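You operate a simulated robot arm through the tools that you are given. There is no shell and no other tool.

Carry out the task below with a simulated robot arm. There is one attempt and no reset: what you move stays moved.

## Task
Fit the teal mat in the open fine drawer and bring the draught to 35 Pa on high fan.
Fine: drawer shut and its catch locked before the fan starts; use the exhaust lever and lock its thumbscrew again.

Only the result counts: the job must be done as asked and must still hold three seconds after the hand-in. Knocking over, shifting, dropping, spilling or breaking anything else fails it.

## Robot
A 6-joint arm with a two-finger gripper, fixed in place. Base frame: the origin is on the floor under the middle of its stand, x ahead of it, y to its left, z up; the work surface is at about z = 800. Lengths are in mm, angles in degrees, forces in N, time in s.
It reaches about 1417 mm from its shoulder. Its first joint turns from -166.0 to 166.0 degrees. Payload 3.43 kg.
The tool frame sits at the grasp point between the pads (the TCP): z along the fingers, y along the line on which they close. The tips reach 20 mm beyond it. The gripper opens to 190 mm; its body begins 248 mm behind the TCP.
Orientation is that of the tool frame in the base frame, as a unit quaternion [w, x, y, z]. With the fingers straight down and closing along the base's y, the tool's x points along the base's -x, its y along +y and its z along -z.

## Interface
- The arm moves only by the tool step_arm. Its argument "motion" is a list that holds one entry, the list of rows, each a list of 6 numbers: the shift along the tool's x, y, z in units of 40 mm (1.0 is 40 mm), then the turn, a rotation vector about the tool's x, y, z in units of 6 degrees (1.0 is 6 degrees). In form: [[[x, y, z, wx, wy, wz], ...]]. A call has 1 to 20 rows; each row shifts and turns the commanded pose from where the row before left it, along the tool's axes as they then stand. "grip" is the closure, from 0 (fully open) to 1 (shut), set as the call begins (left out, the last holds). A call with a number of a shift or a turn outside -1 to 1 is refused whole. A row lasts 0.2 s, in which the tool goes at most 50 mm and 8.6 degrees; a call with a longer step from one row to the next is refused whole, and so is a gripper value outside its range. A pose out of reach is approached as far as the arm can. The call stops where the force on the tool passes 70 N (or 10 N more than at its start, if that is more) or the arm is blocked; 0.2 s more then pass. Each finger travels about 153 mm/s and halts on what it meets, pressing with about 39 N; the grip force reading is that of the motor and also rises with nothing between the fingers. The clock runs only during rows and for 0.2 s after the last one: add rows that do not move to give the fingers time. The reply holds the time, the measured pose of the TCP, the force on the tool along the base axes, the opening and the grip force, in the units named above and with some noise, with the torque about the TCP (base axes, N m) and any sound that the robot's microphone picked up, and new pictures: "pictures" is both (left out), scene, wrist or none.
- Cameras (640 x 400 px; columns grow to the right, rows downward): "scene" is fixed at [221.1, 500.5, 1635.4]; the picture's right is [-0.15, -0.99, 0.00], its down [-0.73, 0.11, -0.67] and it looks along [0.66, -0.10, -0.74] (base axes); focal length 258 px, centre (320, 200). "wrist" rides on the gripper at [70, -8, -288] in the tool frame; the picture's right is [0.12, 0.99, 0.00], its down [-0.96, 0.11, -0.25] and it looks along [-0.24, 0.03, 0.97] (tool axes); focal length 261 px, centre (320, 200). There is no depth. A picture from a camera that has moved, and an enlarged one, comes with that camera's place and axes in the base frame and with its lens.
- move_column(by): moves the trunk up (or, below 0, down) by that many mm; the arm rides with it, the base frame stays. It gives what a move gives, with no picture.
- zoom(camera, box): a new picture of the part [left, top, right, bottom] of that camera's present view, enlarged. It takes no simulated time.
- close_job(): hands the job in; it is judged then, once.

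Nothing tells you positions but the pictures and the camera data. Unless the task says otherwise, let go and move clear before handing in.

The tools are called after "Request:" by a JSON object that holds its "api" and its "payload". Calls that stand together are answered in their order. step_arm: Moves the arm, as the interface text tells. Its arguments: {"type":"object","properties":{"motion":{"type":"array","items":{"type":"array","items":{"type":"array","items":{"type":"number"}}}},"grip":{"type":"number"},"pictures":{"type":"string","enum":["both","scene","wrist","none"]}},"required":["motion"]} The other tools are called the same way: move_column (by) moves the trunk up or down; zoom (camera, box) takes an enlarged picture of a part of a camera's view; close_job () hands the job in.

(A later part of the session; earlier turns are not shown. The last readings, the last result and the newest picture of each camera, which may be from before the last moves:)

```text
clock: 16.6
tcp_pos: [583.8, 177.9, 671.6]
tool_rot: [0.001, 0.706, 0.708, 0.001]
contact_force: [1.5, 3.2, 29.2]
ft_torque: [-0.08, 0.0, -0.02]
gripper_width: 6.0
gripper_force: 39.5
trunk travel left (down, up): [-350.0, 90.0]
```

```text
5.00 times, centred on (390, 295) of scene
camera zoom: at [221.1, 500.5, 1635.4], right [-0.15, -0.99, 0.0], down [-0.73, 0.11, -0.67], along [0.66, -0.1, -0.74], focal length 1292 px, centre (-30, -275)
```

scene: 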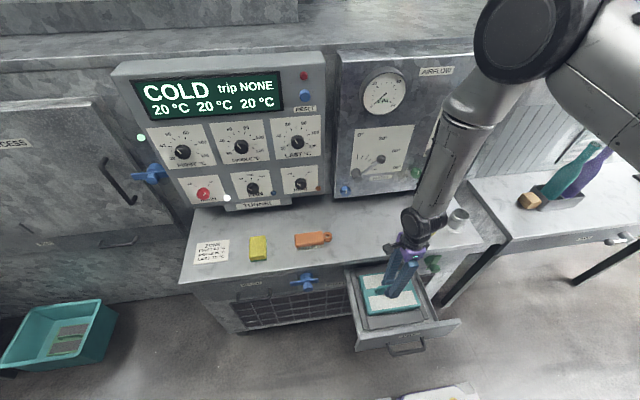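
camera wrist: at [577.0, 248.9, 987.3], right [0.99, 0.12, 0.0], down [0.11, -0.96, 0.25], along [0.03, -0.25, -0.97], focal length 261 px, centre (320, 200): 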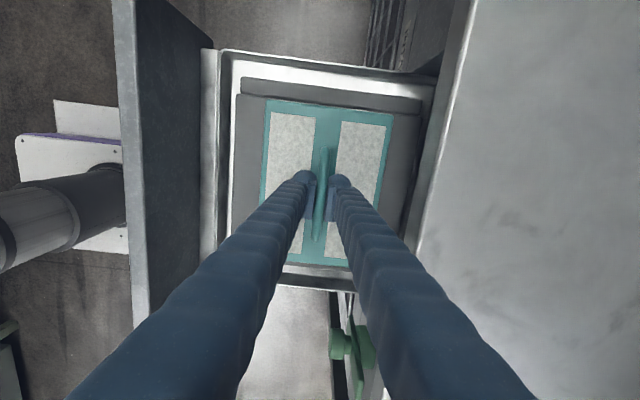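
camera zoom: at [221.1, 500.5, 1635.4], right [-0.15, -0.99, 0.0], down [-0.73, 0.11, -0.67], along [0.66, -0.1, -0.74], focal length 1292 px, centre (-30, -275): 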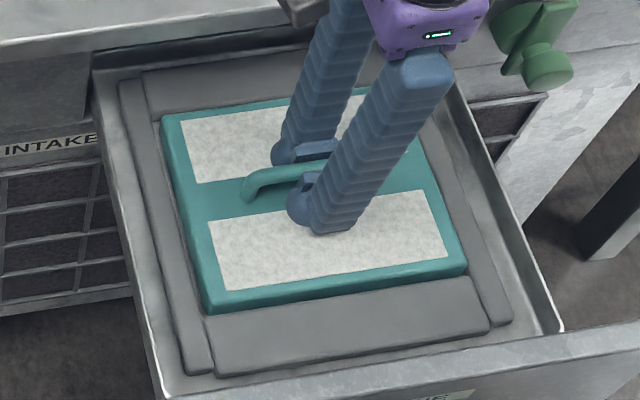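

The mat rests on the drawer floor (29 N). I relieve the push, open slightly, and withdraw upward.

Request:
{"api": "step_arm", "payload": {"motion": [[[0, 0, -0.08, 0, 0, 0]]], "pictures": "none"}}

Request:
{"api": "step_arm", "payload": {"grip": 0.82, "motion": [[[0, 0, 0, 0, 0, 0], [0, 0, 0, 0, 0, 0], [0, 0, 0, 0, 0, 0]]], "pictures": "none"}}

Request:
{"api": "zoom", "payload": {"camera": "scene", "box": [345, 255, 435, 335]}}

Request:
{"api": "zoom", "payload": {"camera": "wrist", "box": [200, 80, 440, 300]}}

```text
clock: 17.0
tcp_pos: [580.9, 176.9, 673.0]
tool_rot: [0.0, 0.708, 0.706, -0.002]
contact_force: [-0.2, 0.0, -1.1]
ft_torque: [0.0, -0.04, 0.04]
gripper_width: 5.7
gripper_force: 39.0
trunk travel left (down, up): [-350.0, 90.0]
```

```text
clock: 17.8
tcp_pos: [582.4, 177.1, 674.5]
tool_rot: [-0.001, 0.707, 0.707, -0.001]
contact_force: [0.6, 0.2, -0.3]
ft_torque: [-0.01, 0.01, -0.04]
gripper_width: 34.1
gripper_force: 0.1
trunk travel left (down, up): [-350.0, 90.0]
```

```text
5.00 times, centred on (390, 295) of scene
camera zoom: at [221.1, 500.5, 1635.4], right [-0.15, -0.99, 0.0], down [-0.73, 0.11, -0.67], along [0.66, -0.1, -0.74], focal length 1292 px, centre (-30, -275)
```

zoom: 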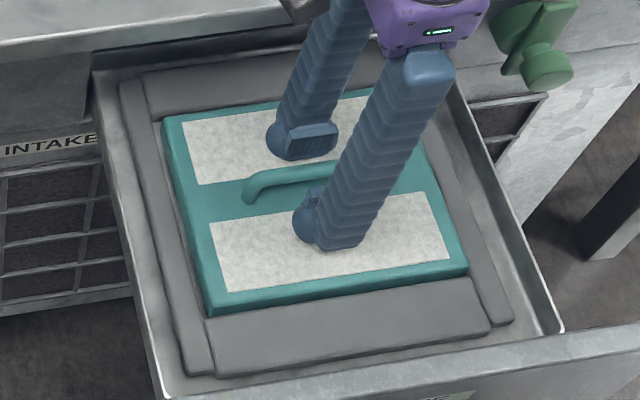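

```text
1.82 times, centred on (320, 190) of wrist
camera zoom: at [575.6, 248.7, 963.1], right [0.99, 0.12, 0.0], down [0.12, -0.96, 0.25], along [0.03, -0.25, -0.97], focal length 474 px, centre (320, 218)
```

zoom: 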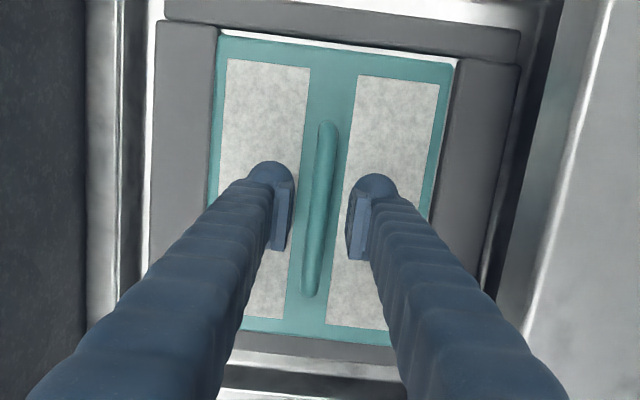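

The mat is seated in the drawer. I lift straight out, then turn the gripper back.

Request:
{"api": "step_arm", "payload": {"motion": [[[0, 0, -0.4, 0, 0, 0], [0, 0, -0.8, 0, 0, 0], [0, 0, -1, 0, 0, 0], [0, 0, -1, 0, 0, 0], [0, 0, -1, 0, 0, 0], [0, 0, -1, 0, 0, 0], [0, 0, -1, 0, 0, 0], [0, 0, -1, 0, 0, 0]]]}}

Request:
{"api": "zoom", "payload": {"camera": "wrist", "box": [200, 80, 440, 280]}}

Request:
{"api": "zoom", "payload": {"camera": "scene", "box": [335, 240, 465, 360]}}

```text
clock: 19.6
tcp_pos: [581.7, 176.9, 964.1]
tool_rot: [0.0, 0.707, 0.707, 0.0]
contact_force: [-1.1, 0.0, 0.2]
ft_torque: [0.01, -0.1, -0.02]
gripper_width: 34.1
gripper_force: 0.1
trunk travel left (down, up): [-350.0, 90.0]
camera wrist: at [574.9, 248.5, 1252.1], right [0.99, 0.12, 0.0], down [0.11, -0.96, 0.25], along [0.03, -0.25, -0.97], focal length 261 px, centre (320, 200)
```

scene: 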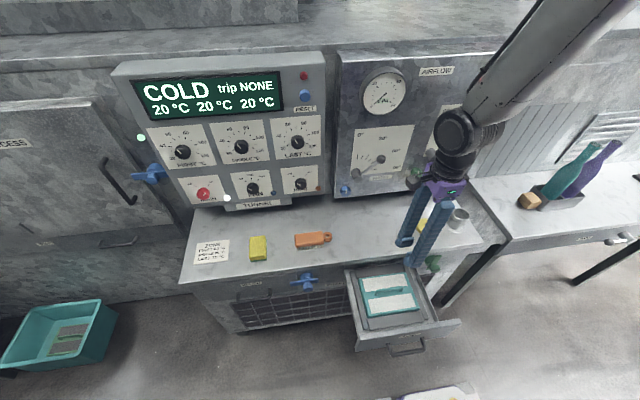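
wrist: 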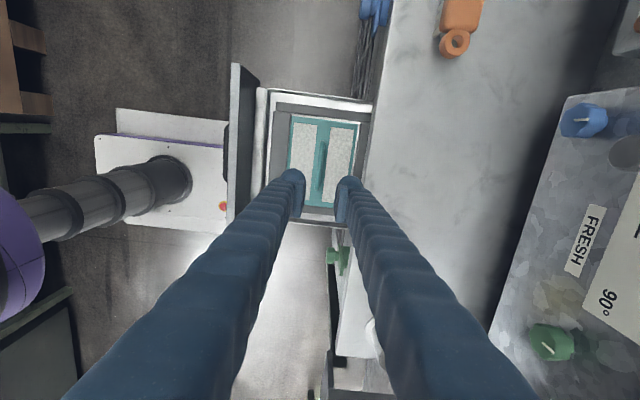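

```text
2.00 times, centred on (320, 180) of wrist
camera zoom: at [574.9, 248.5, 1252.1], right [0.99, 0.12, 0.0], down [0.11, -0.96, 0.25], along [0.03, -0.25, -0.97], focal length 521 px, centre (320, 240)
```

zoom: 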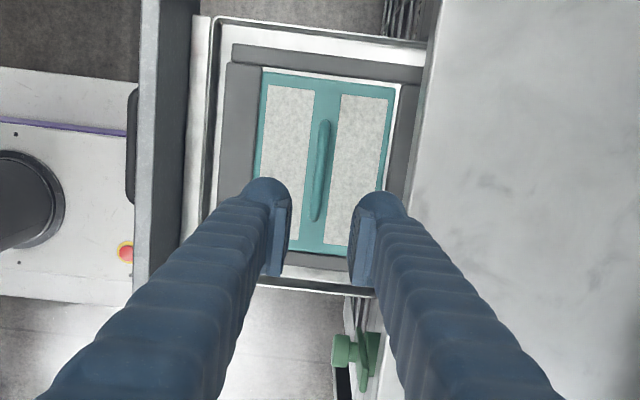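

```text
3.33 times, centred on (400, 300) of scene
camera zoom: at [221.1, 500.5, 1635.4], right [-0.15, -0.99, 0.0], down [-0.73, 0.11, -0.67], along [0.66, -0.1, -0.74], focal length 862 px, centre (53, -133)
```

zoom: 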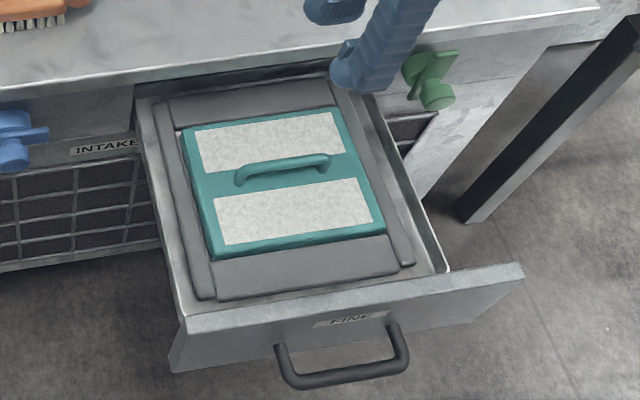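

The mat is properly in the seat. Next I turn the gripper back and shut the fingers, to push the drawer by its handle.

Request:
{"api": "step_arm", "payload": {"grip": 1.0, "motion": [[[0, 0, 0, 0, 0, -1], [0, 0, 0, 0, 0, -1], [0, 0, 0, 0, 0, -1], [0, 0, 0, 0, 0, -1], [0, 0, 0, 0, 0, -1], [0, 0, 0, 0, 0, -1], [0, 0, 0, 0, 0, -1], [0, 0, 0, 0, 0, -1], [0, 0, 0, 0, 0, -1], [0, 0, 0, 0, 0, -1], [0, 0, 0, 0, 0, -1], [0, 0, 0, 0, 0, -1], [0, 0, 0, 0, 0, -1], [0, 0, 0, 0, 0, -1], [0, 0, 0, 0, 0, -1]]], "pictures": "none"}}

Request:
{"api": "step_arm", "payload": {"motion": [[[0.9, 0, 0, 0, 0, 0], [0.9, 0, 0, 0, 0, 0], [0.9, 0, 0, 0, 0, 0], [0.9, 0, 0, 0, 0, 0], [0.9, 0, 0, 0, 0, 0], [0.9, 0, 0, 0, 0, 0], [0.6, 0, 0, 0, 0, 0]]]}}

```text
clock: 22.8
tcp_pos: [584.1, 176.9, 962.0]
tool_rot: [0.0, -0.001, 1.0, 0.0]
contact_force: [-0.2, -0.1, 0.3]
ft_torque: [-0.01, 0.04, 0.0]
gripper_width: 0.1
gripper_force: 34.2
trunk travel left (down, up): [-350.0, 90.0]
```

```text
clock: 24.4
tcp_pos: [371.7, 193.7, 964.4]
tool_rot: [-0.003, 0.0, 1.0, -0.002]
contact_force: [0.4, -0.7, 0.3]
ft_torque: [-0.02, -0.04, 0.0]
gripper_width: 0.0
gripper_force: 34.2
out of reach, approached as far as the arm can: row 6, 7
trunk travel left (down, up): [-350.0, 90.0]
camera wrist: at [304.4, 187.3, 1252.9], right [-0.12, 0.99, 0.0], down [0.96, 0.12, 0.24], along [0.24, 0.03, -0.97], focal length 261 px, centre (320, 200)
```

scene: 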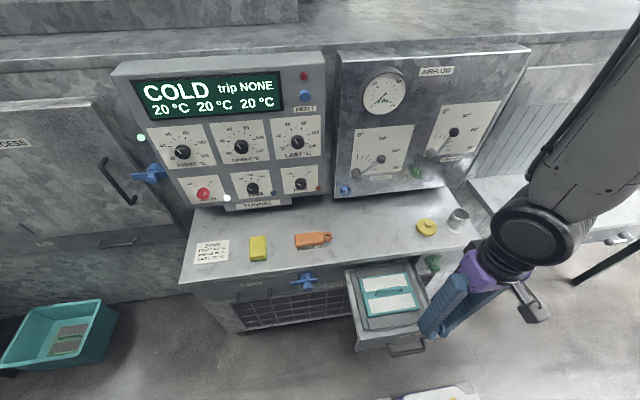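
wrist: 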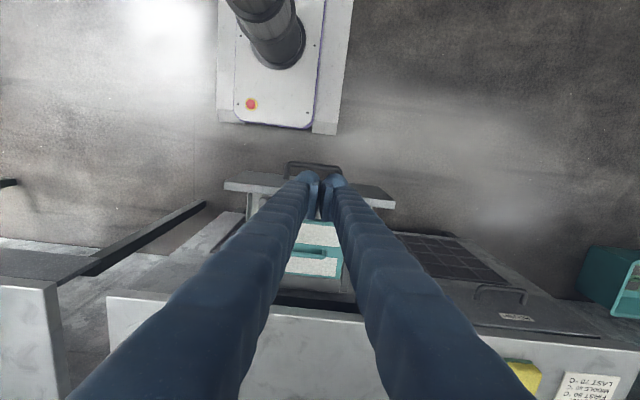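

The vertical pose is out of reach that close to the base, so I will push the panel face nearer its left end first. I check how the commands continue from here.

Request:
{"api": "step_arm", "payload": {"motion": [[[0, 1, 0, 0, 0, 0], [0, 1, 0, 0, 0, 0]]], "pictures": "none"}}

```text
clock: 25.0
tcp_pos: [372.6, 274.6, 962.7]
tool_rot: [0.0, -0.001, 1.0, -0.002]
contact_force: [0.7, 0.8, -0.2]
ft_torque: [-0.16, -0.02, 0.01]
gripper_width: 0.0
gripper_force: 34.3
trunk travel left (down, up): [-350.0, 90.0]
```

I'm at (373, 275). I lower in front of the panel's left part, above handle height.

Request:
{"api": "step_arm", "payload": {"motion": [[[0, 0.25, 0.9, 0, 0, 0], [0, 0, 1, 0, 0, 0], [0, 0, 1, 0, 0, 0], [0, 0, 1, 0, 0, 0], [0, 0, 1, 0, 0, 0], [0, 0, 0.85, 0, 0, 0]]]}}

Request:
{"api": "zoom", "payload": {"camera": "scene", "box": [320, 230, 500, 400]}}

```text
clock: 26.4
tcp_pos: [374.2, 285.0, 730.6]
tool_rot: [0.0, 0.0, 1.0, 0.0]
contact_force: [-0.2, 0.1, 0.3]
ft_torque: [-0.01, 0.05, 0.03]
gripper_width: 0.2
gripper_force: 34.5
trunk travel left (down, up): [-350.0, 90.0]
camera wrist: at [304.4, 277.3, 1020.5], right [-0.12, 0.99, 0.0], down [0.96, 0.11, 0.25], along [0.25, 0.03, -0.97], focal length 261 px, centre (320, 200)
```

scene: 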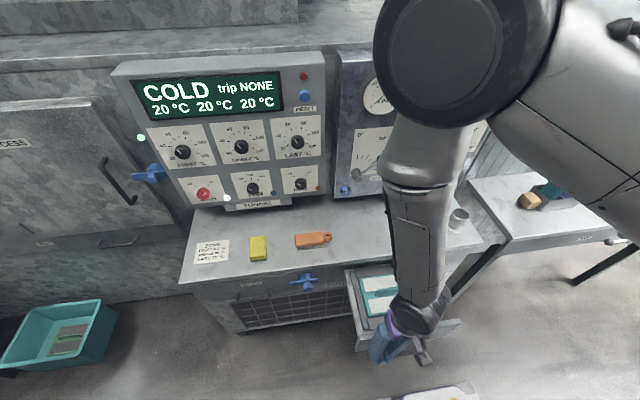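
wrist: 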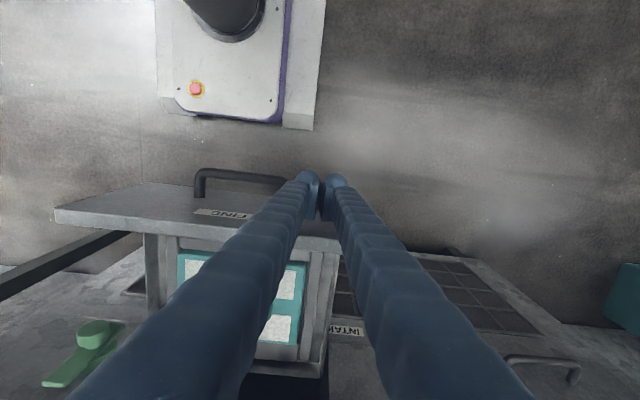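

```text
2.35 times, centred on (410, 315) of scene
camera zoom: at [221.1, 500.5, 1635.4], right [-0.15, -0.99, 0.0], down [-0.73, 0.11, -0.67], along [0.66, -0.1, -0.74], focal length 608 px, centre (108, -71)
```

zoom: 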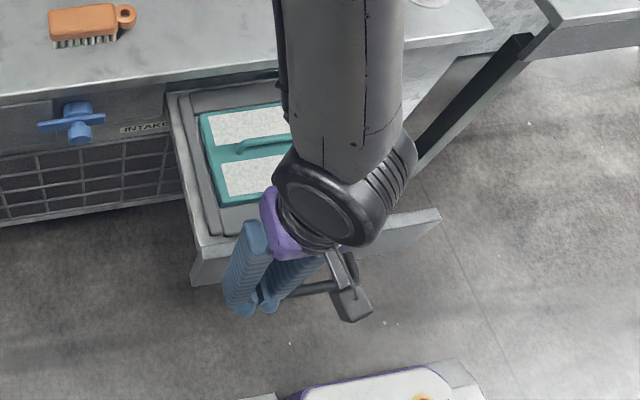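

The closed fingers stand in front of the panel's left part with about 20 mm gap. I shift a little toward the middle and push the drawer in slowly.

Request:
{"api": "step_arm", "payload": {"motion": [[[0, -0.35, 0, 0, 0, 0], [-0.3, 0, 0, 0, 0, 0], [-0.4, 0, 0, 0, 0, 0], [-0.4, 0, 0, 0, 0, 0], [-0.4, 0, 0, 0, 0, 0], [-0.4, 0, 0, 0, 0, 0]]]}}

```text
clock: 27.8
tcp_pos: [451.4, 271.0, 733.5]
tool_rot: [0.0, 0.0, 1.0, 0.0]
contact_force: [-0.3, -1.0, 0.2]
ft_torque: [-0.01, 0.0, 0.02]
gripper_width: 0.1
gripper_force: 34.4
trunk travel left (down, up): [-350.0, 90.0]
camera wrist: at [380.4, 263.5, 1021.3], right [-0.12, 0.99, 0.0], down [0.96, 0.11, 0.25], along [0.25, 0.03, -0.97], focal length 261 px, centre (320, 200)
```

scene: 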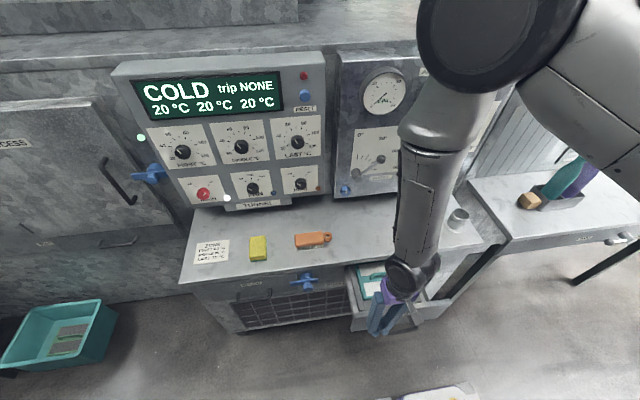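
wrist: 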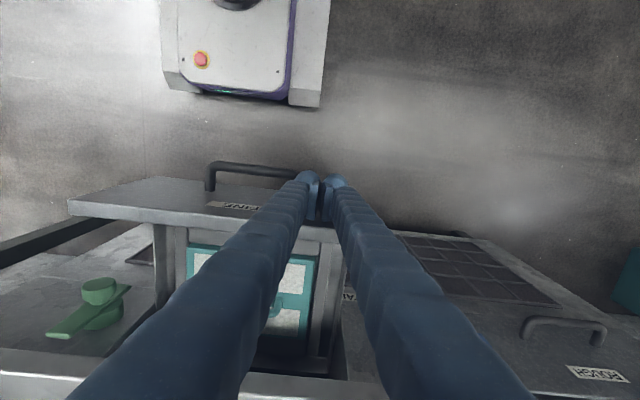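

The drawer is sliding in freely with the fingers. I continue pushing.

Request:
{"api": "step_arm", "payload": {"motion": [[[-0.4, 0, 0, 0, 0, 0], [-0.4, 0, 0, 0, 0, 0], [-0.4, 0, 0, 0, 0, 0], [-0.4, 0, 0, 0, 0, 0], [-0.4, 0, 0, 0, 0, 0], [-0.4, 0, 0, 0, 0, 0], [-0.4, 0, 0, 0, 0, 0], [-0.4, 0, 0, 0, 0, 0]]]}}

Request:
{"api": "zoom", "payload": {"camera": "scene", "box": [320, 230, 480, 350]}}

```text
clock: 29.6
tcp_pos: [578.7, 270.6, 732.5]
tool_rot: [0.0, 0.001, 1.0, 0.001]
contact_force: [0.0, -0.7, 0.0]
ft_torque: [-0.01, 0.04, -0.02]
gripper_width: 0.0
gripper_force: 34.5
trunk travel left (down, up): [-350.0, 90.0]
camera wrist: at [508.7, 263.1, 1020.7], right [-0.12, 0.99, 0.0], down [0.96, 0.12, 0.25], along [0.24, 0.03, -0.97], focal length 261 px, centre (320, 200)
```

scene: 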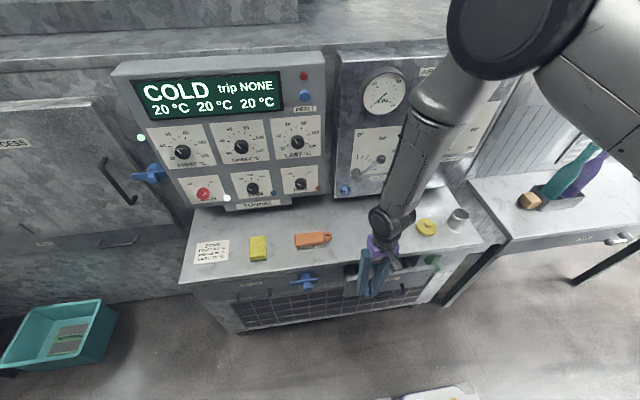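
wrist: 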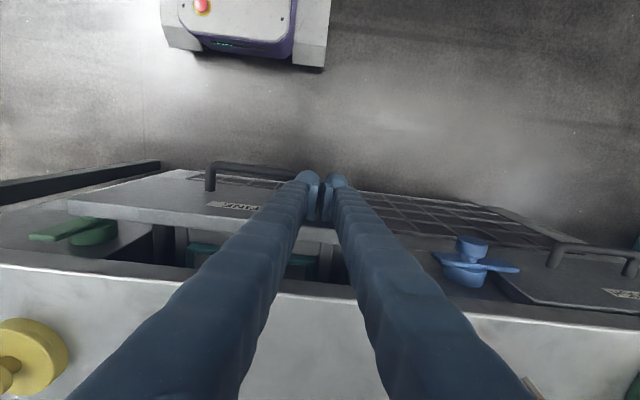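

```text
3.33 times, centred on (400, 290) of scene
camera zoom: at [221.1, 500.5, 1635.4], right [-0.15, -0.99, 0.0], down [-0.73, 0.11, -0.67], along [0.66, -0.1, -0.74], focal length 862 px, centre (53, -100)
```

zoom: 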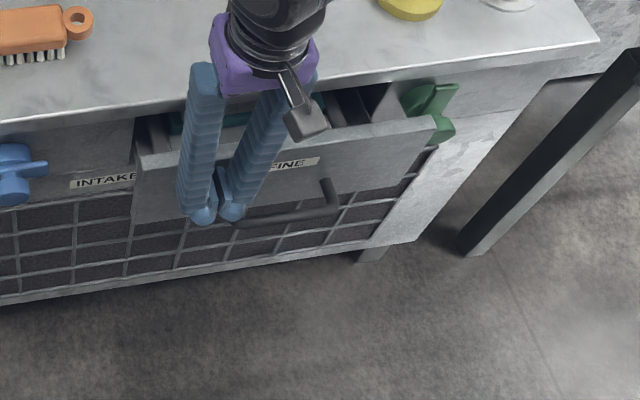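

Drawer nearly in; about 65 mm left. I push a bit more while the fingers still clear the bench edge, then finish on the handle.

Request:
{"api": "step_arm", "payload": {"motion": [[[-0.4, 0, 0, 0, 0, 0], [-0.4, 0, 0, 0, 0, 0], [-0.25, 0, 0, 0, 0, 0]]]}}

Request:
{"api": "zoom", "payload": {"camera": "scene", "box": [320, 230, 480, 350]}}

Request:
{"api": "zoom", "payload": {"camera": "wrist", "box": [0, 120, 400, 330]}}

```text
clock: 30.4
tcp_pos: [619.7, 270.3, 732.2]
tool_rot: [0.0, 0.0, 1.0, 0.0]
contact_force: [-1.6, 0.0, -0.1]
ft_torque: [-0.02, 0.08, 0.0]
gripper_width: 0.0
gripper_force: 34.4
trunk travel left (down, up): [-350.0, 90.0]
camera wrist: at [550.5, 263.0, 1021.4], right [-0.12, 0.99, 0.0], down [0.96, 0.11, 0.25], along [0.25, 0.03, -0.97], focal length 261 px, centre (320, 200)
```

scene: 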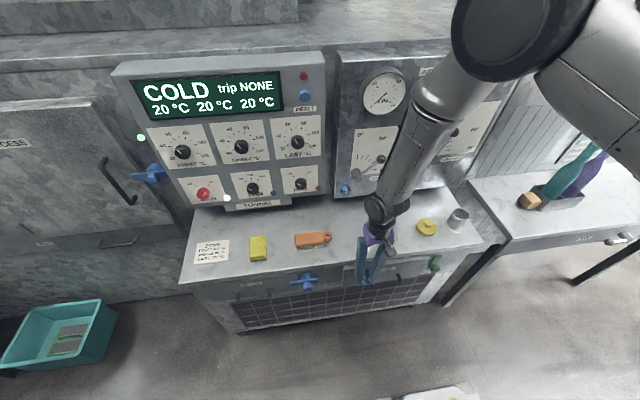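
wrist: 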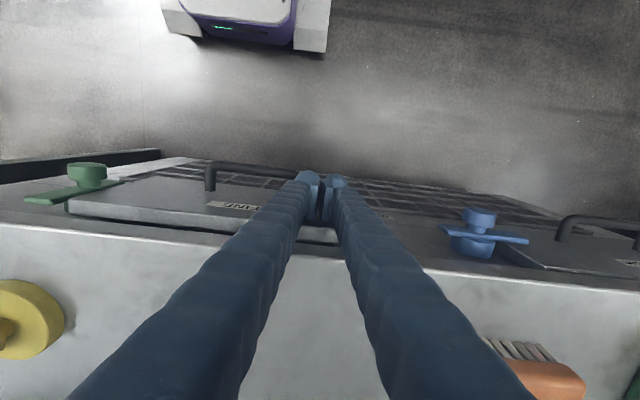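

```text
3.33 times, centred on (400, 290) of scene
camera zoom: at [221.1, 500.5, 1635.4], right [-0.15, -0.99, 0.0], down [-0.73, 0.11, -0.67], along [0.66, -0.1, -0.74], focal length 862 px, centre (53, -100)
```

zoom: 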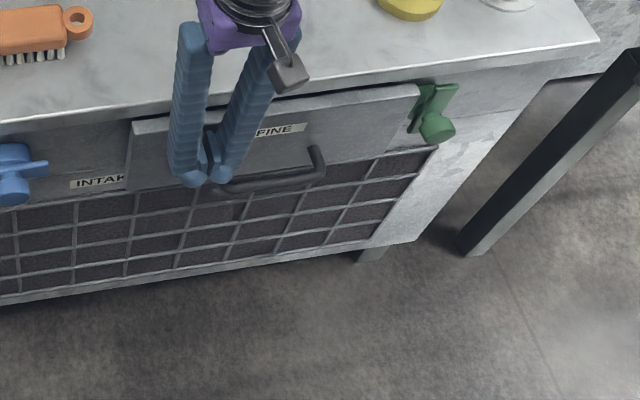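

```text
1.60 times, centred on (200, 225) of wrist
camera zoom: at [550.5, 263.0, 1021.4], right [-0.12, 0.99, 0.0], down [0.96, 0.11, 0.25], along [0.25, 0.03, -0.97], focal length 417 px, centre (512, 160)
```

zoom: 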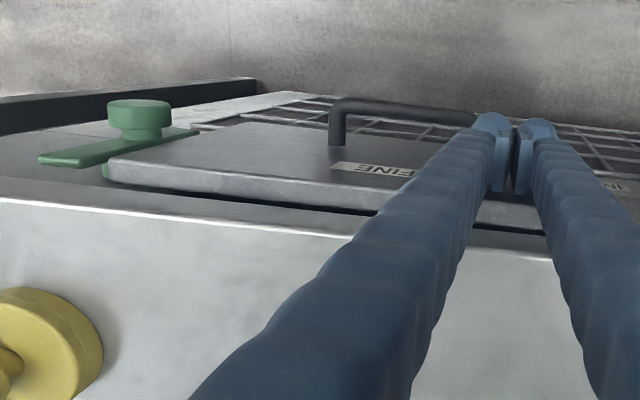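

The panel is close to the catch bar; I check for interference before pushing further.

Request:
{"api": "zoom", "payload": {"camera": "scene", "box": [405, 240, 465, 290]}}

Request:
{"api": "zoom", "payload": {"camera": "wrist", "box": [10, 140, 150, 230]}}

Request:
{"api": "zoom", "payload": {"camera": "wrist", "box": [400, 180, 640, 300]}}

```text
8.00 times, centred on (435, 265) of scene
camera zoom: at [221.1, 500.5, 1635.4], right [-0.15, -0.99, 0.0], down [-0.73, 0.11, -0.67], along [0.66, -0.1, -0.74], focal length 2068 px, centre (-600, -320)
```

zoom: 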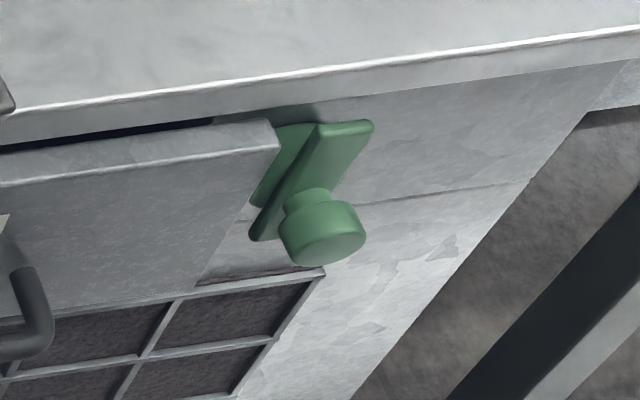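

```text
4.44 times, centred on (80, 185) of wrist
camera zoom: at [550.5, 263.0, 1021.4], right [-0.12, 0.99, 0.0], down [0.96, 0.11, 0.25], along [0.25, 0.03, -0.97], focal length 1158 px, centre (1387, 267)
```

zoom: 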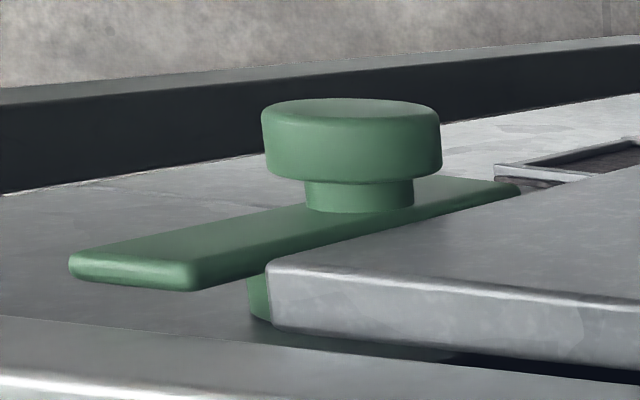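

```text
2.67 times, centred on (520, 240) of wrist
camera zoom: at [550.5, 263.0, 1021.4], right [-0.12, 0.99, 0.0], down [0.96, 0.11, 0.25], along [0.25, 0.03, -0.97], focal length 695 px, centre (-213, 93)
```

zoom: 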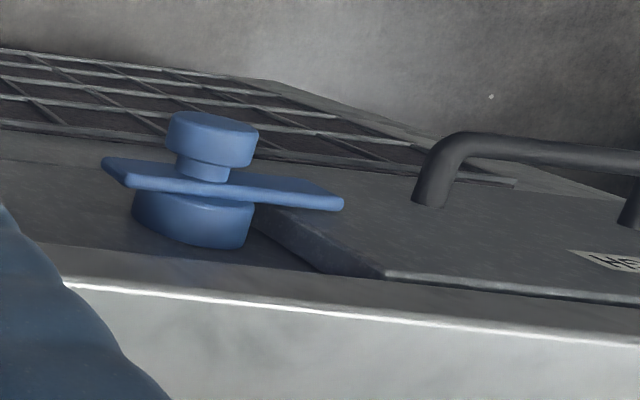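

The bar is clear of the panel edge, and about 18 mm of travel remains. I back off, drop to handle height and finish the push on the handle bar.

Request:
{"api": "step_arm", "payload": {"motion": [[[0.65, 0, 0, 0, 0, 0], [0.65, 0, 0, 0, 0, 0], [0.65, 0, 0, 0, 0, 0], [0, -0.8, 0, 0, 0, 0], [0, -0.8, 0, 0, 0, 0], [0, -0.75, 0, 0, 0, 0], [0, 0, 0.8, 0, 0, 0], [0, 0, 0.9, 0, 0, 0]]]}}

Request:
{"api": "zoom", "payload": {"camera": "scene", "box": [340, 230, 460, 330]}}

Request:
{"api": "zoom", "payload": {"camera": "wrist", "box": [150, 120, 450, 320]}}

```text
clock: 32.2
tcp_pos: [541.6, 176.4, 664.9]
tool_rot: [-0.001, 0.0, 1.0, 0.0]
contact_force: [-0.4, 0.3, 0.0]
ft_torque: [-0.03, 0.04, 0.0]
gripper_width: 0.0
gripper_force: 34.4
trunk travel left (down, up): [-350.0, 90.0]
camera wrist: at [471.6, 169.0, 952.9], right [-0.12, 0.99, 0.0], down [0.96, 0.12, 0.25], along [0.24, 0.03, -0.97], focal length 261 px, centre (320, 200)
```

scene: 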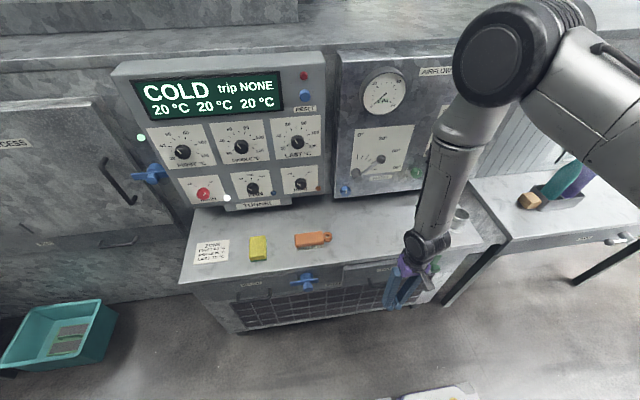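
wrist: 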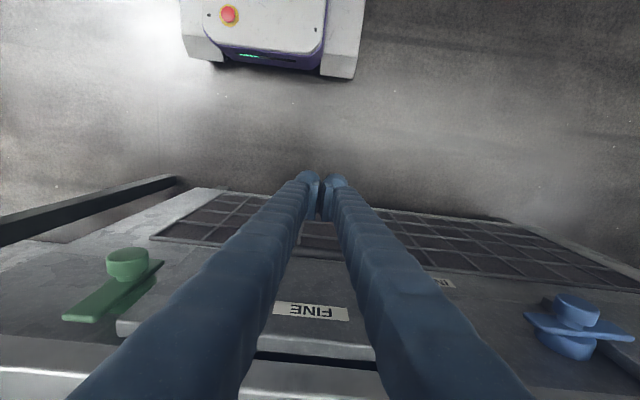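

```text
4.00 times, centred on (400, 280) of scene
camera zoom: at [221.1, 500.5, 1635.4], right [-0.15, -0.99, 0.0], down [-0.73, 0.11, -0.67], along [0.66, -0.1, -0.74], focal length 1034 px, centre (0, -120)
```

zoom: 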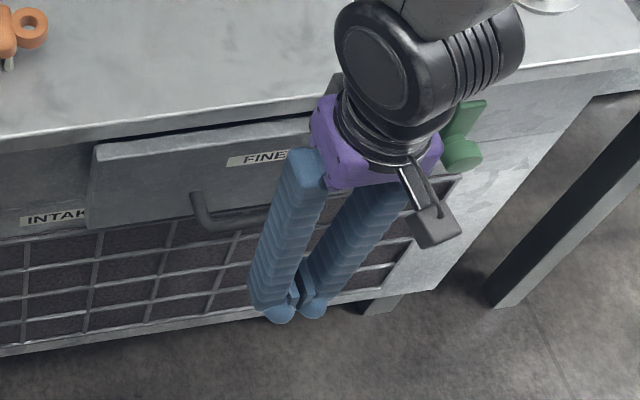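

```text
2.00 times, centred on (300, 220) of wrist
camera zoom: at [471.6, 169.0, 952.9], right [-0.12, 0.99, 0.0], down [0.96, 0.12, 0.25], along [0.24, 0.03, -0.97], focal length 521 px, centre (360, 160)
```

zoom: 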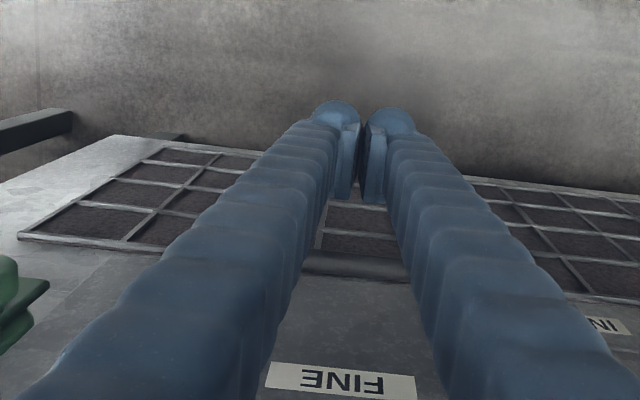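

The handle bar is just ahead of the fingers at the right height. I push forward slowly.

Request:
{"api": "step_arm", "payload": {"motion": [[[-0.3, 0, 0, 0, 0, 0], [-0.3, 0, 0, 0, 0, 0], [-0.2, 0, 0, 0, 0, 0], [-0.2, 0, 0, 0, 0, 0], [-0.2, 0, 0, 0, 0, 0]]], "pictures": "none"}}

Request:
{"api": "zoom", "payload": {"camera": "scene", "box": [340, 230, 460, 330]}}

```text
clock: 33.4
tcp_pos: [590.4, 175.4, 663.2]
tool_rot: [0.001, 0.0, 1.0, 0.0]
contact_force: [-0.7, 0.1, -0.7]
ft_torque: [-0.03, 0.0, -0.02]
gripper_width: 0.0
gripper_force: 34.2
trunk travel left (down, up): [-350.0, 90.0]
```

```text
4.00 times, centred on (400, 280) of scene
camera zoom: at [221.1, 500.5, 1635.4], right [-0.15, -0.99, 0.0], down [-0.73, 0.11, -0.67], along [0.66, -0.1, -0.74], focal length 1034 px, centre (0, -120)
```

zoom: 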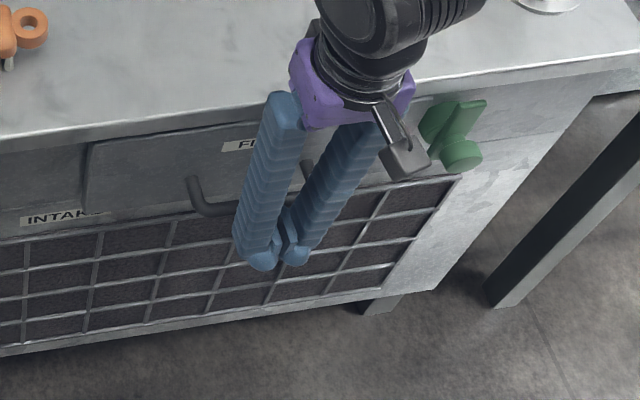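

The drawer moved further. I continue in small steps until it stops.

Request:
{"api": "step_arm", "payload": {"motion": [[[-0.1, 0, 0, 0, 0, 0], [-0.1, 0, 0, 0, 0, 0]]], "pictures": "none"}}

Request:
{"api": "step_arm", "payload": {"motion": [[[-0.1, 0, 0, 0, 0, 0], [-0.1, 0, 0, 0, 0, 0]]], "pictures": "none"}}

Request:
{"api": "zoom", "payload": {"camera": "scene", "box": [340, 230, 460, 330]}}

```text
clock: 34.0
tcp_pos: [596.0, 176.7, 664.5]
tool_rot: [-0.002, 0.0, 1.0, -0.001]
contact_force: [-7.0, 1.4, -2.0]
ft_torque: [-0.04, 0.03, 0.11]
gripper_width: 0.0
gripper_force: 34.7
trunk travel left (down, up): [-350.0, 90.0]
```

```text
clock: 34.6
tcp_pos: [596.8, 174.8, 663.6]
tool_rot: [-0.006, 0.0, 1.0, -0.002]
contact_force: [-44.5, 6.5, -12.6]
ft_torque: [-0.02, 0.37, 0.34]
gripper_width: 5.7
gripper_force: 33.9
trunk travel left (down, up): [-350.0, 90.0]
```

```text
4.00 times, centred on (400, 280) of scene
camera zoom: at [221.1, 500.5, 1635.4], right [-0.15, -0.99, 0.0], down [-0.73, 0.11, -0.67], along [0.66, -0.1, -0.74], focal length 1034 px, centre (0, -120)
```

zoom: 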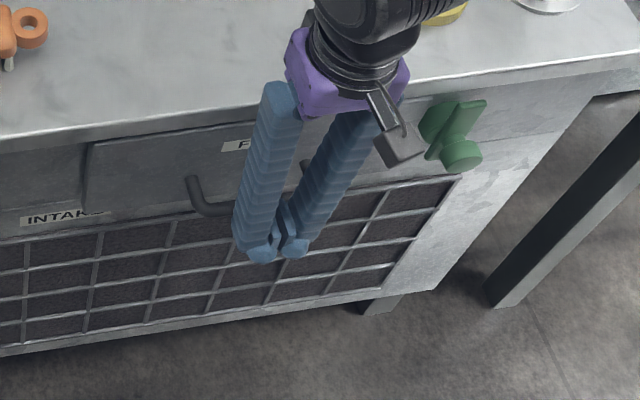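

It hit a firm stop (44 N), so the drawer should be shut. I back off and check.

Request:
{"api": "step_arm", "payload": {"motion": [[[0.3, 0, 0, 0, 0, 0], [0.6, 0, 0, 0, 0, 0], [0.8, 0, 0, 0, 0, 0], [0.8, 0, -0.4, 0, 0, 0], [0, 0, -0.9, 0, 0, 0], [0, 0, -0.9, 0, 0, 0], [0, 0, -0.9, 0, 0, 0], [0, 0, -0.9, 0, 0, 0], [0, 0, -0.9, 0, 0, 0], [0, 0, -0.9, 0, 0, 0]]]}}

Request:
{"api": "zoom", "payload": {"camera": "scene", "box": [230, 230, 460, 330]}}

Request:
{"api": "zoom", "payload": {"camera": "scene", "box": [405, 240, 465, 290]}}

Request:
{"api": "zoom", "payload": {"camera": "wrist", "box": [120, 120, 320, 300]}}

```text
clock: 36.8
tcp_pos: [505.8, 174.0, 897.9]
tool_rot: [0.0, -0.001, 1.0, -0.001]
contact_force: [0.4, 0.0, -0.5]
ft_torque: [0.04, -0.06, 0.0]
gripper_width: 0.0
gripper_force: 34.0
trunk travel left (down, up): [-350.0, 90.0]
camera wrist: at [435.1, 168.1, 1186.6], right [-0.12, 0.99, 0.0], down [0.96, 0.11, 0.25], along [0.25, 0.03, -0.97], focal length 261 px, centre (320, 200)
```

scene: 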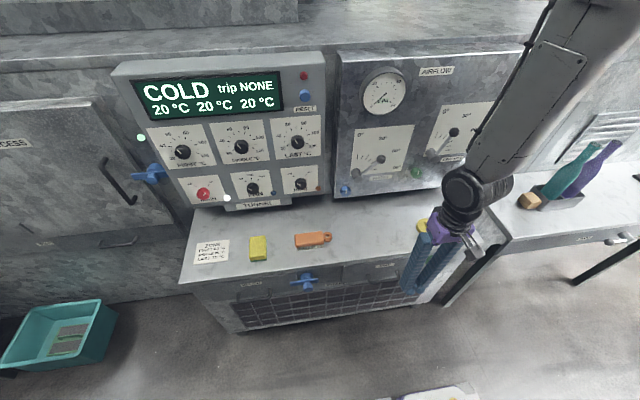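
wrist: 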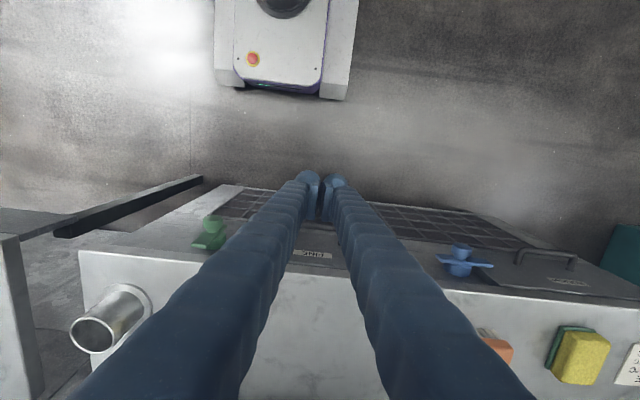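

```text
2.78 times, centred on (345, 280) of scene
camera zoom: at [221.1, 500.5, 1635.4], right [-0.15, -0.99, 0.0], down [-0.73, 0.11, -0.67], along [0.66, -0.1, -0.74], focal length 719 px, centre (250, -23)
```

zoom: 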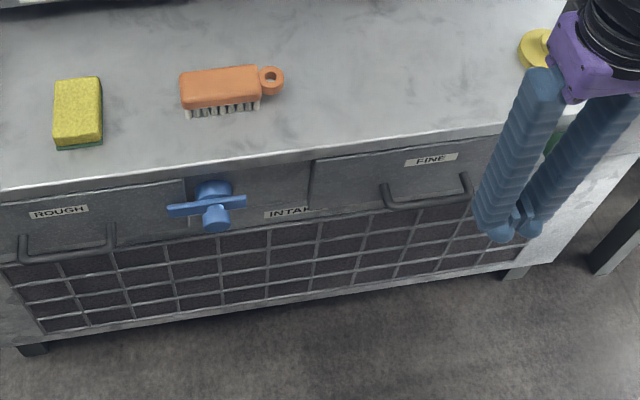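

```text
8.00 times, centred on (435, 265) of scene
camera zoom: at [221.1, 500.5, 1635.4], right [-0.15, -0.99, 0.0], down [-0.73, 0.11, -0.67], along [0.66, -0.1, -0.74], focal length 2068 px, centre (-600, -320)
```

zoom: 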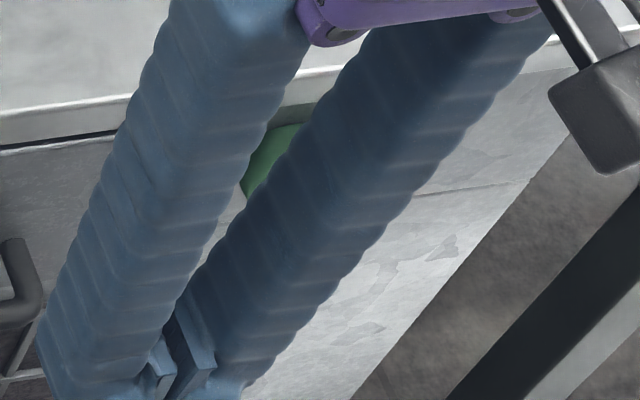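

```text
2.22 times, centred on (220, 210) of wrist
camera zoom: at [435.1, 168.1, 1186.6], right [-0.12, 0.99, 0.0], down [0.96, 0.11, 0.25], along [0.25, 0.03, -0.97], focal length 579 px, centre (542, 178)
```

zoom: 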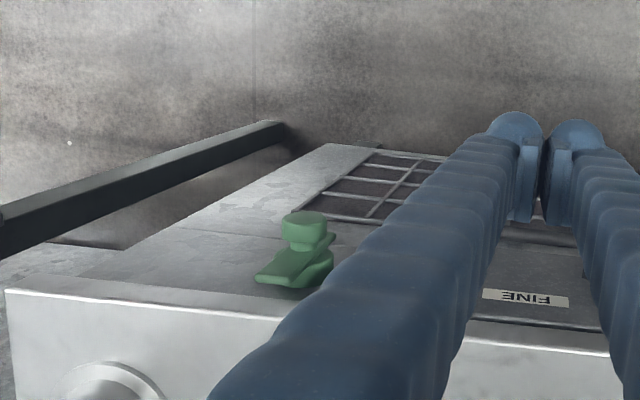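

The drawer is shut flush. Now I need the fingers pointing forward for the catch and panel controls; I first move out over the bench front, then pitch the tool up.

Request:
{"api": "step_arm", "payload": {"motion": [[[-0.89, -0.31, -0.5, 0, 0, 0], [-0.89, -0.31, -0.5, 0, 0, 0], [-0.89, -0.31, -0.5, 0, 0, 0], [-0.89, -0.31, -0.5, 0, 0, 0], [-0.89, -0.31, -0.5, 0, 0, 0], [-0.89, -0.31, -0.5, 0, 0, 0]]], "pictures": "none"}}

Request:
{"api": "step_arm", "payload": {"motion": [[[0, 0, 0, 0, -1, 0], [0, 0, 0, 0, -1, 0], [0, 0, 0, 0, -1, 0], [0, 0, 0, 0, -1, 0], [0, 0, 0, 0, -1, 0], [0, 0, 0, 0, -1, 0], [0, 0, 0, 0, -1, 0], [0, 0, 0, 0, -1, 0], [0, 0, 0, 0, -1, 0], [0, 0, 0, 0, -1, 0], [0, 0, 0, 0, -1, 0], [0, 0, 0, 0, -1, 0], [0, 0, 0, 0, -1, 0], [0, 0, 0, 0, -1, 0], [0, 0, 0, 0, -1, 0]]]}}

```text
clock: 38.2
tcp_pos: [720.1, 101.8, 1016.4]
tool_rot: [-0.001, 0.0, 1.0, 0.0]
contact_force: [0.4, -0.6, 0.6]
ft_torque: [0.04, 0.01, -0.02]
gripper_width: 0.1
gripper_force: 34.2
trunk travel left (down, up): [-350.0, 90.0]
```

```text
clock: 41.4
tcp_pos: [803.3, 160.5, 1017.1]
tool_rot: [0.697, 0.007, 0.717, -0.009]
contact_force: [0.4, 1.2, -1.1]
ft_torque: [-0.03, -0.11, -0.32]
gripper_width: 0.1
gripper_force: 34.3
out of reach, approached as far as the arm can: row 3, 4, 9, 10, 14, 15
trunk travel left (down, up): [-350.0, 90.0]
camera wrist: at [514.2, 158.5, 955.6], right [0.02, 0.99, -0.12], down [-0.22, 0.12, 0.97], along [0.98, 0.01, 0.22], focal length 261 px, centre (320, 200)
```

scene: 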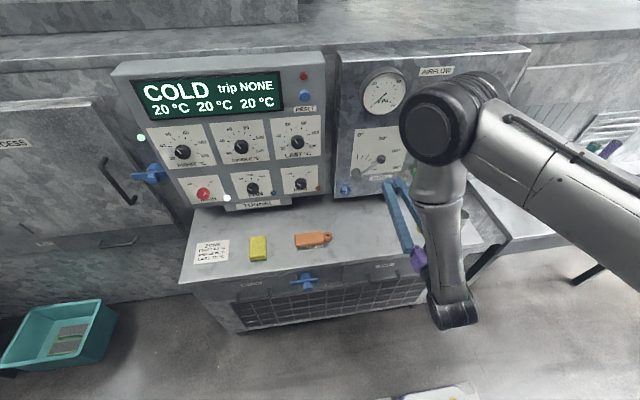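
wrist: 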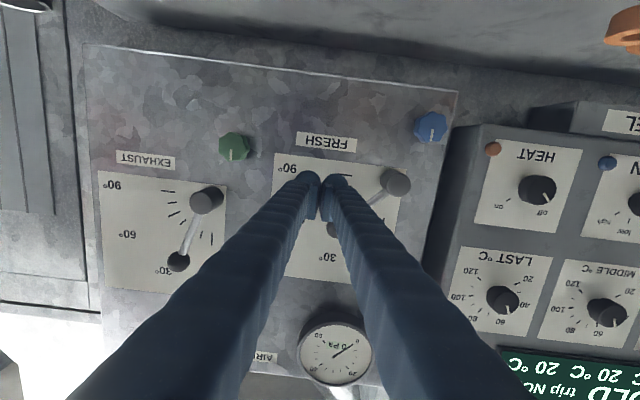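

The tool points forward now; the reach is limited close in. While here I take enlarged views of the panel controls from this side.

Request:
{"api": "zoom", "payload": {"camera": "wrist", "box": [85, 110, 265, 290]}}

Request:
{"api": "zoom", "payload": {"camera": "wrist", "box": [460, 100, 640, 240]}}

Request:
{"api": "zoom", "payload": {"camera": "wrist", "box": [280, 290, 400, 400]}}

Request:
{"api": "zoom", "payload": {"camera": "wrist", "box": [260, 90, 460, 250]}}

```text
2.22 times, centred on (175, 200) of wrist
camera zoom: at [514.2, 158.5, 955.6], right [0.02, 0.99, -0.12], down [-0.22, 0.12, 0.97], along [0.98, 0.01, 0.22], focal length 579 px, centre (642, 200)
```

zoom: 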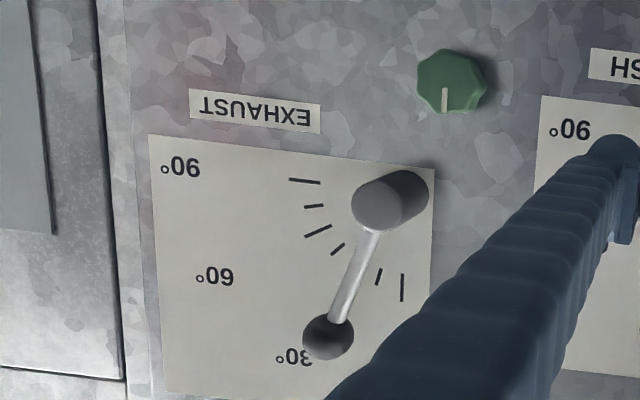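

```text
2.86 times, centred on (550, 170) of wrist
camera zoom: at [514.2, 158.5, 955.6], right [0.02, 0.99, -0.12], down [-0.22, 0.12, 0.97], along [0.98, 0.01, 0.22], focal length 745 px, centre (-337, 286)
```

zoom: 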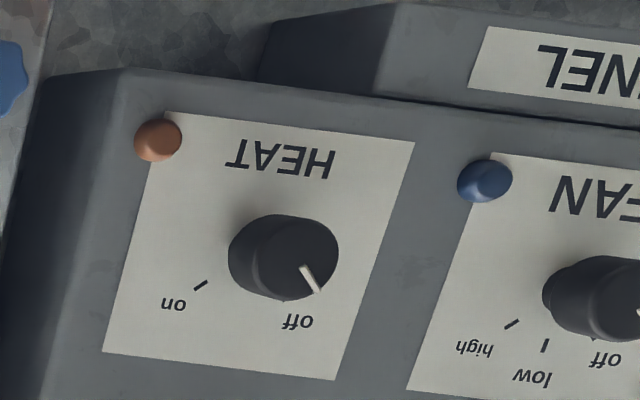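

```text
3.64 times, centred on (340, 345) of wrist
camera zoom: at [514.2, 158.5, 955.6], right [0.02, 0.99, -0.12], down [-0.22, 0.12, 0.97], along [0.98, 0.01, 0.22], focal length 948 px, centre (247, -327)
```

zoom: 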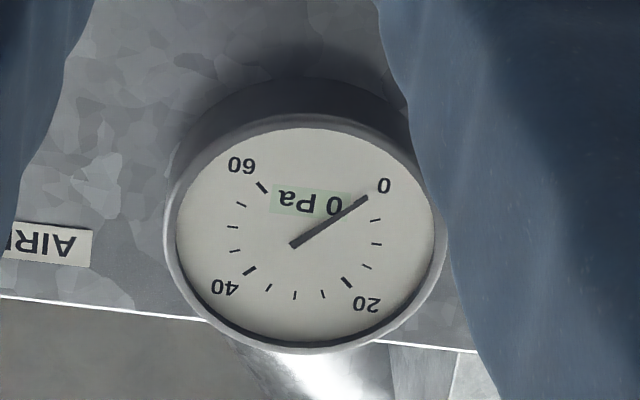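

```text
2.50 times, centred on (360, 170) of wrist
camera zoom: at [514.2, 158.5, 955.6], right [0.02, 0.99, -0.12], down [-0.22, 0.12, 0.97], along [0.98, 0.01, 0.22], focal length 652 px, centre (220, 275)
```

zoom: 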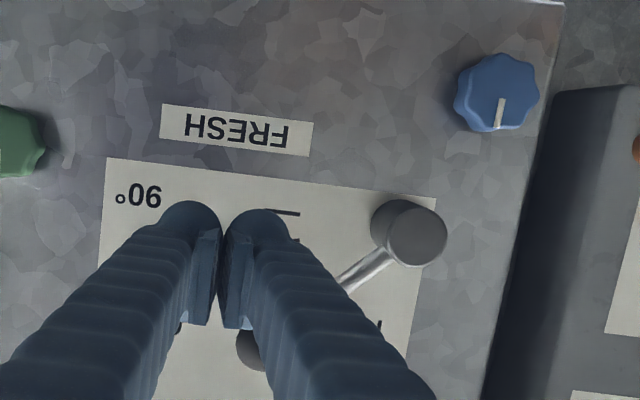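

The exhaust lever sits near 20° with its thumbscrew mark straight up. Now I go for the catch first: I pitch the tool back down while retreating.

Request:
{"api": "step_arm", "payload": {"motion": [[[0, 0, 0, 0, 1, 0], [0, 0, 0, 0, 1, 0], [0, 0, 0, 0, 1, 0], [0, 0, 0, 0, 1, 0], [0, 0, 0, 0, 1, 0], [0, 0, -0.4, 0, 1, 0], [0, 0, -0.4, 0, 1, 0], [0, 0, -0.4, 0, 1, 0], [0, 0, -0.4, 0, 1, 0], [0, 0, -0.4, 0, 1, 0], [0.2, 0, 0, 0, 1, 0], [0.2, 0, 0, 0, 1, 0], [0.2, 0, 0, 0, 1, 0], [0.2, 0, 0, 0, 1, 0], [0.2, 0, 0, 0, 1, 0]]], "pictures": "scene"}}

```text
clock: 44.6
tcp_pos: [738.6, 123.9, 1066.5]
tool_rot: [0.137, -0.031, 0.989, -0.043]
contact_force: [-3.0, 2.4, -0.7]
ft_torque: [-0.56, -0.48, -0.2]
gripper_width: 0.2
gripper_force: 34.5
out of reach, approached as far as the arm can: row 11, 12, 13, 14
trunk travel left (down, up): [-350.0, 90.0]
```

scene: 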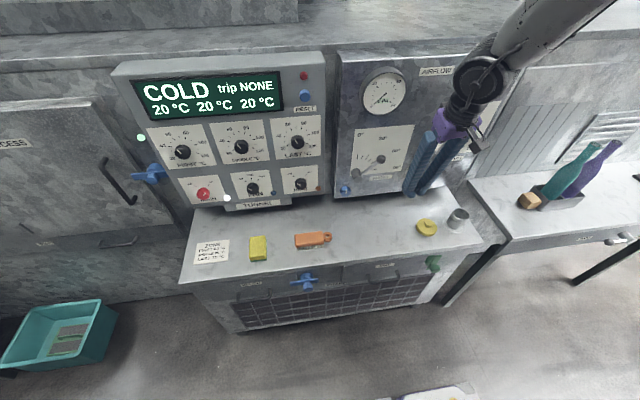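

The pitch-down got partly limited; orientation is 16° off vertical. I correct the orientation gently.

Request:
{"api": "step_arm", "payload": {"motion": [[[0, 0, 0, -0.2, 0.66, 0.15], [0, 0, 0, -0.2, 0.66, 0.15], [0, 0, 0, -0.2, 0.66, 0.15], [0, 0, 0, -0.2, 0.65, 0.14]]], "pictures": "none"}}

```text
clock: 45.6
tcp_pos: [728.8, 133.1, 1064.0]
tool_rot: [0.112, 0.012, 0.993, -0.019]
contact_force: [0.2, -0.5, 0.1]
ft_torque: [-0.01, 0.0, 0.0]
gripper_width: 0.0
gripper_force: 34.6
out of reach, approached as far as the arm can: row 2, 3, 4
trunk travel left (down, up): [-350.0, 90.0]
```

I test whether translation is still free from this pose.

Request:
{"api": "step_arm", "payload": {"motion": [[[0.5, 0, 0, 0, 0, 0], [0.5, 0, 0, 0, 0, 0]]]}}

```text
clock: 46.2
tcp_pos: [690.5, 134.6, 1054.8]
tool_rot: [0.112, 0.012, 0.993, -0.02]
contact_force: [0.4, 0.4, 0.2]
ft_torque: [0.05, 0.0, 0.01]
gripper_width: 0.0
gripper_force: 34.2
trunk travel left (down, up): [-350.0, 90.0]
camera wrist: at [557.1, 140.2, 1320.9], right [-0.09, 0.99, -0.06], down [0.89, 0.11, 0.45], along [0.46, -0.02, -0.89], focal length 261 px, centre (320, 200)
```

scene: 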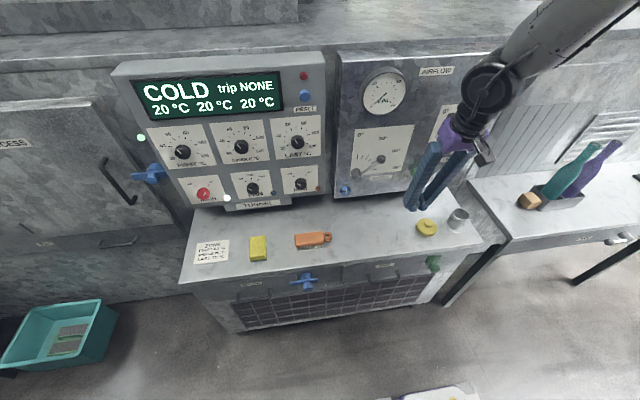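
wrist: 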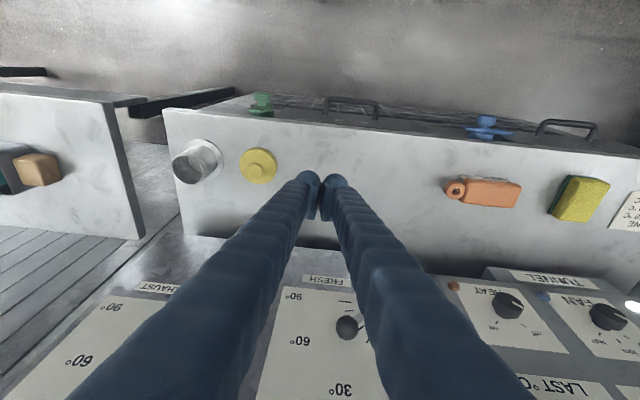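

Translation is free. I try the remaining rotation again from here.

Request:
{"api": "step_arm", "payload": {"motion": [[[0, 0, 0, -0.1, 0.53, -0.06], [0, 0, 0, -0.1, 0.53, -0.06], [0, 0, 0, -0.1, 0.53, -0.06], [0, 0, 0, -0.1, 0.53, -0.06]]], "pictures": "none"}}

```text
clock: 47.2
tcp_pos: [686.8, 136.0, 1051.7]
tool_rot: [0.091, 0.008, 0.996, -0.022]
contact_force: [-0.6, -0.2, 0.2]
ft_torque: [0.01, -0.03, 0.01]
gripper_width: 0.0
gripper_force: 33.7
out of reach, approached as far as the arm can: row 1, 2, 3, 4
trunk travel left (down, up): [-350.0, 90.0]
```

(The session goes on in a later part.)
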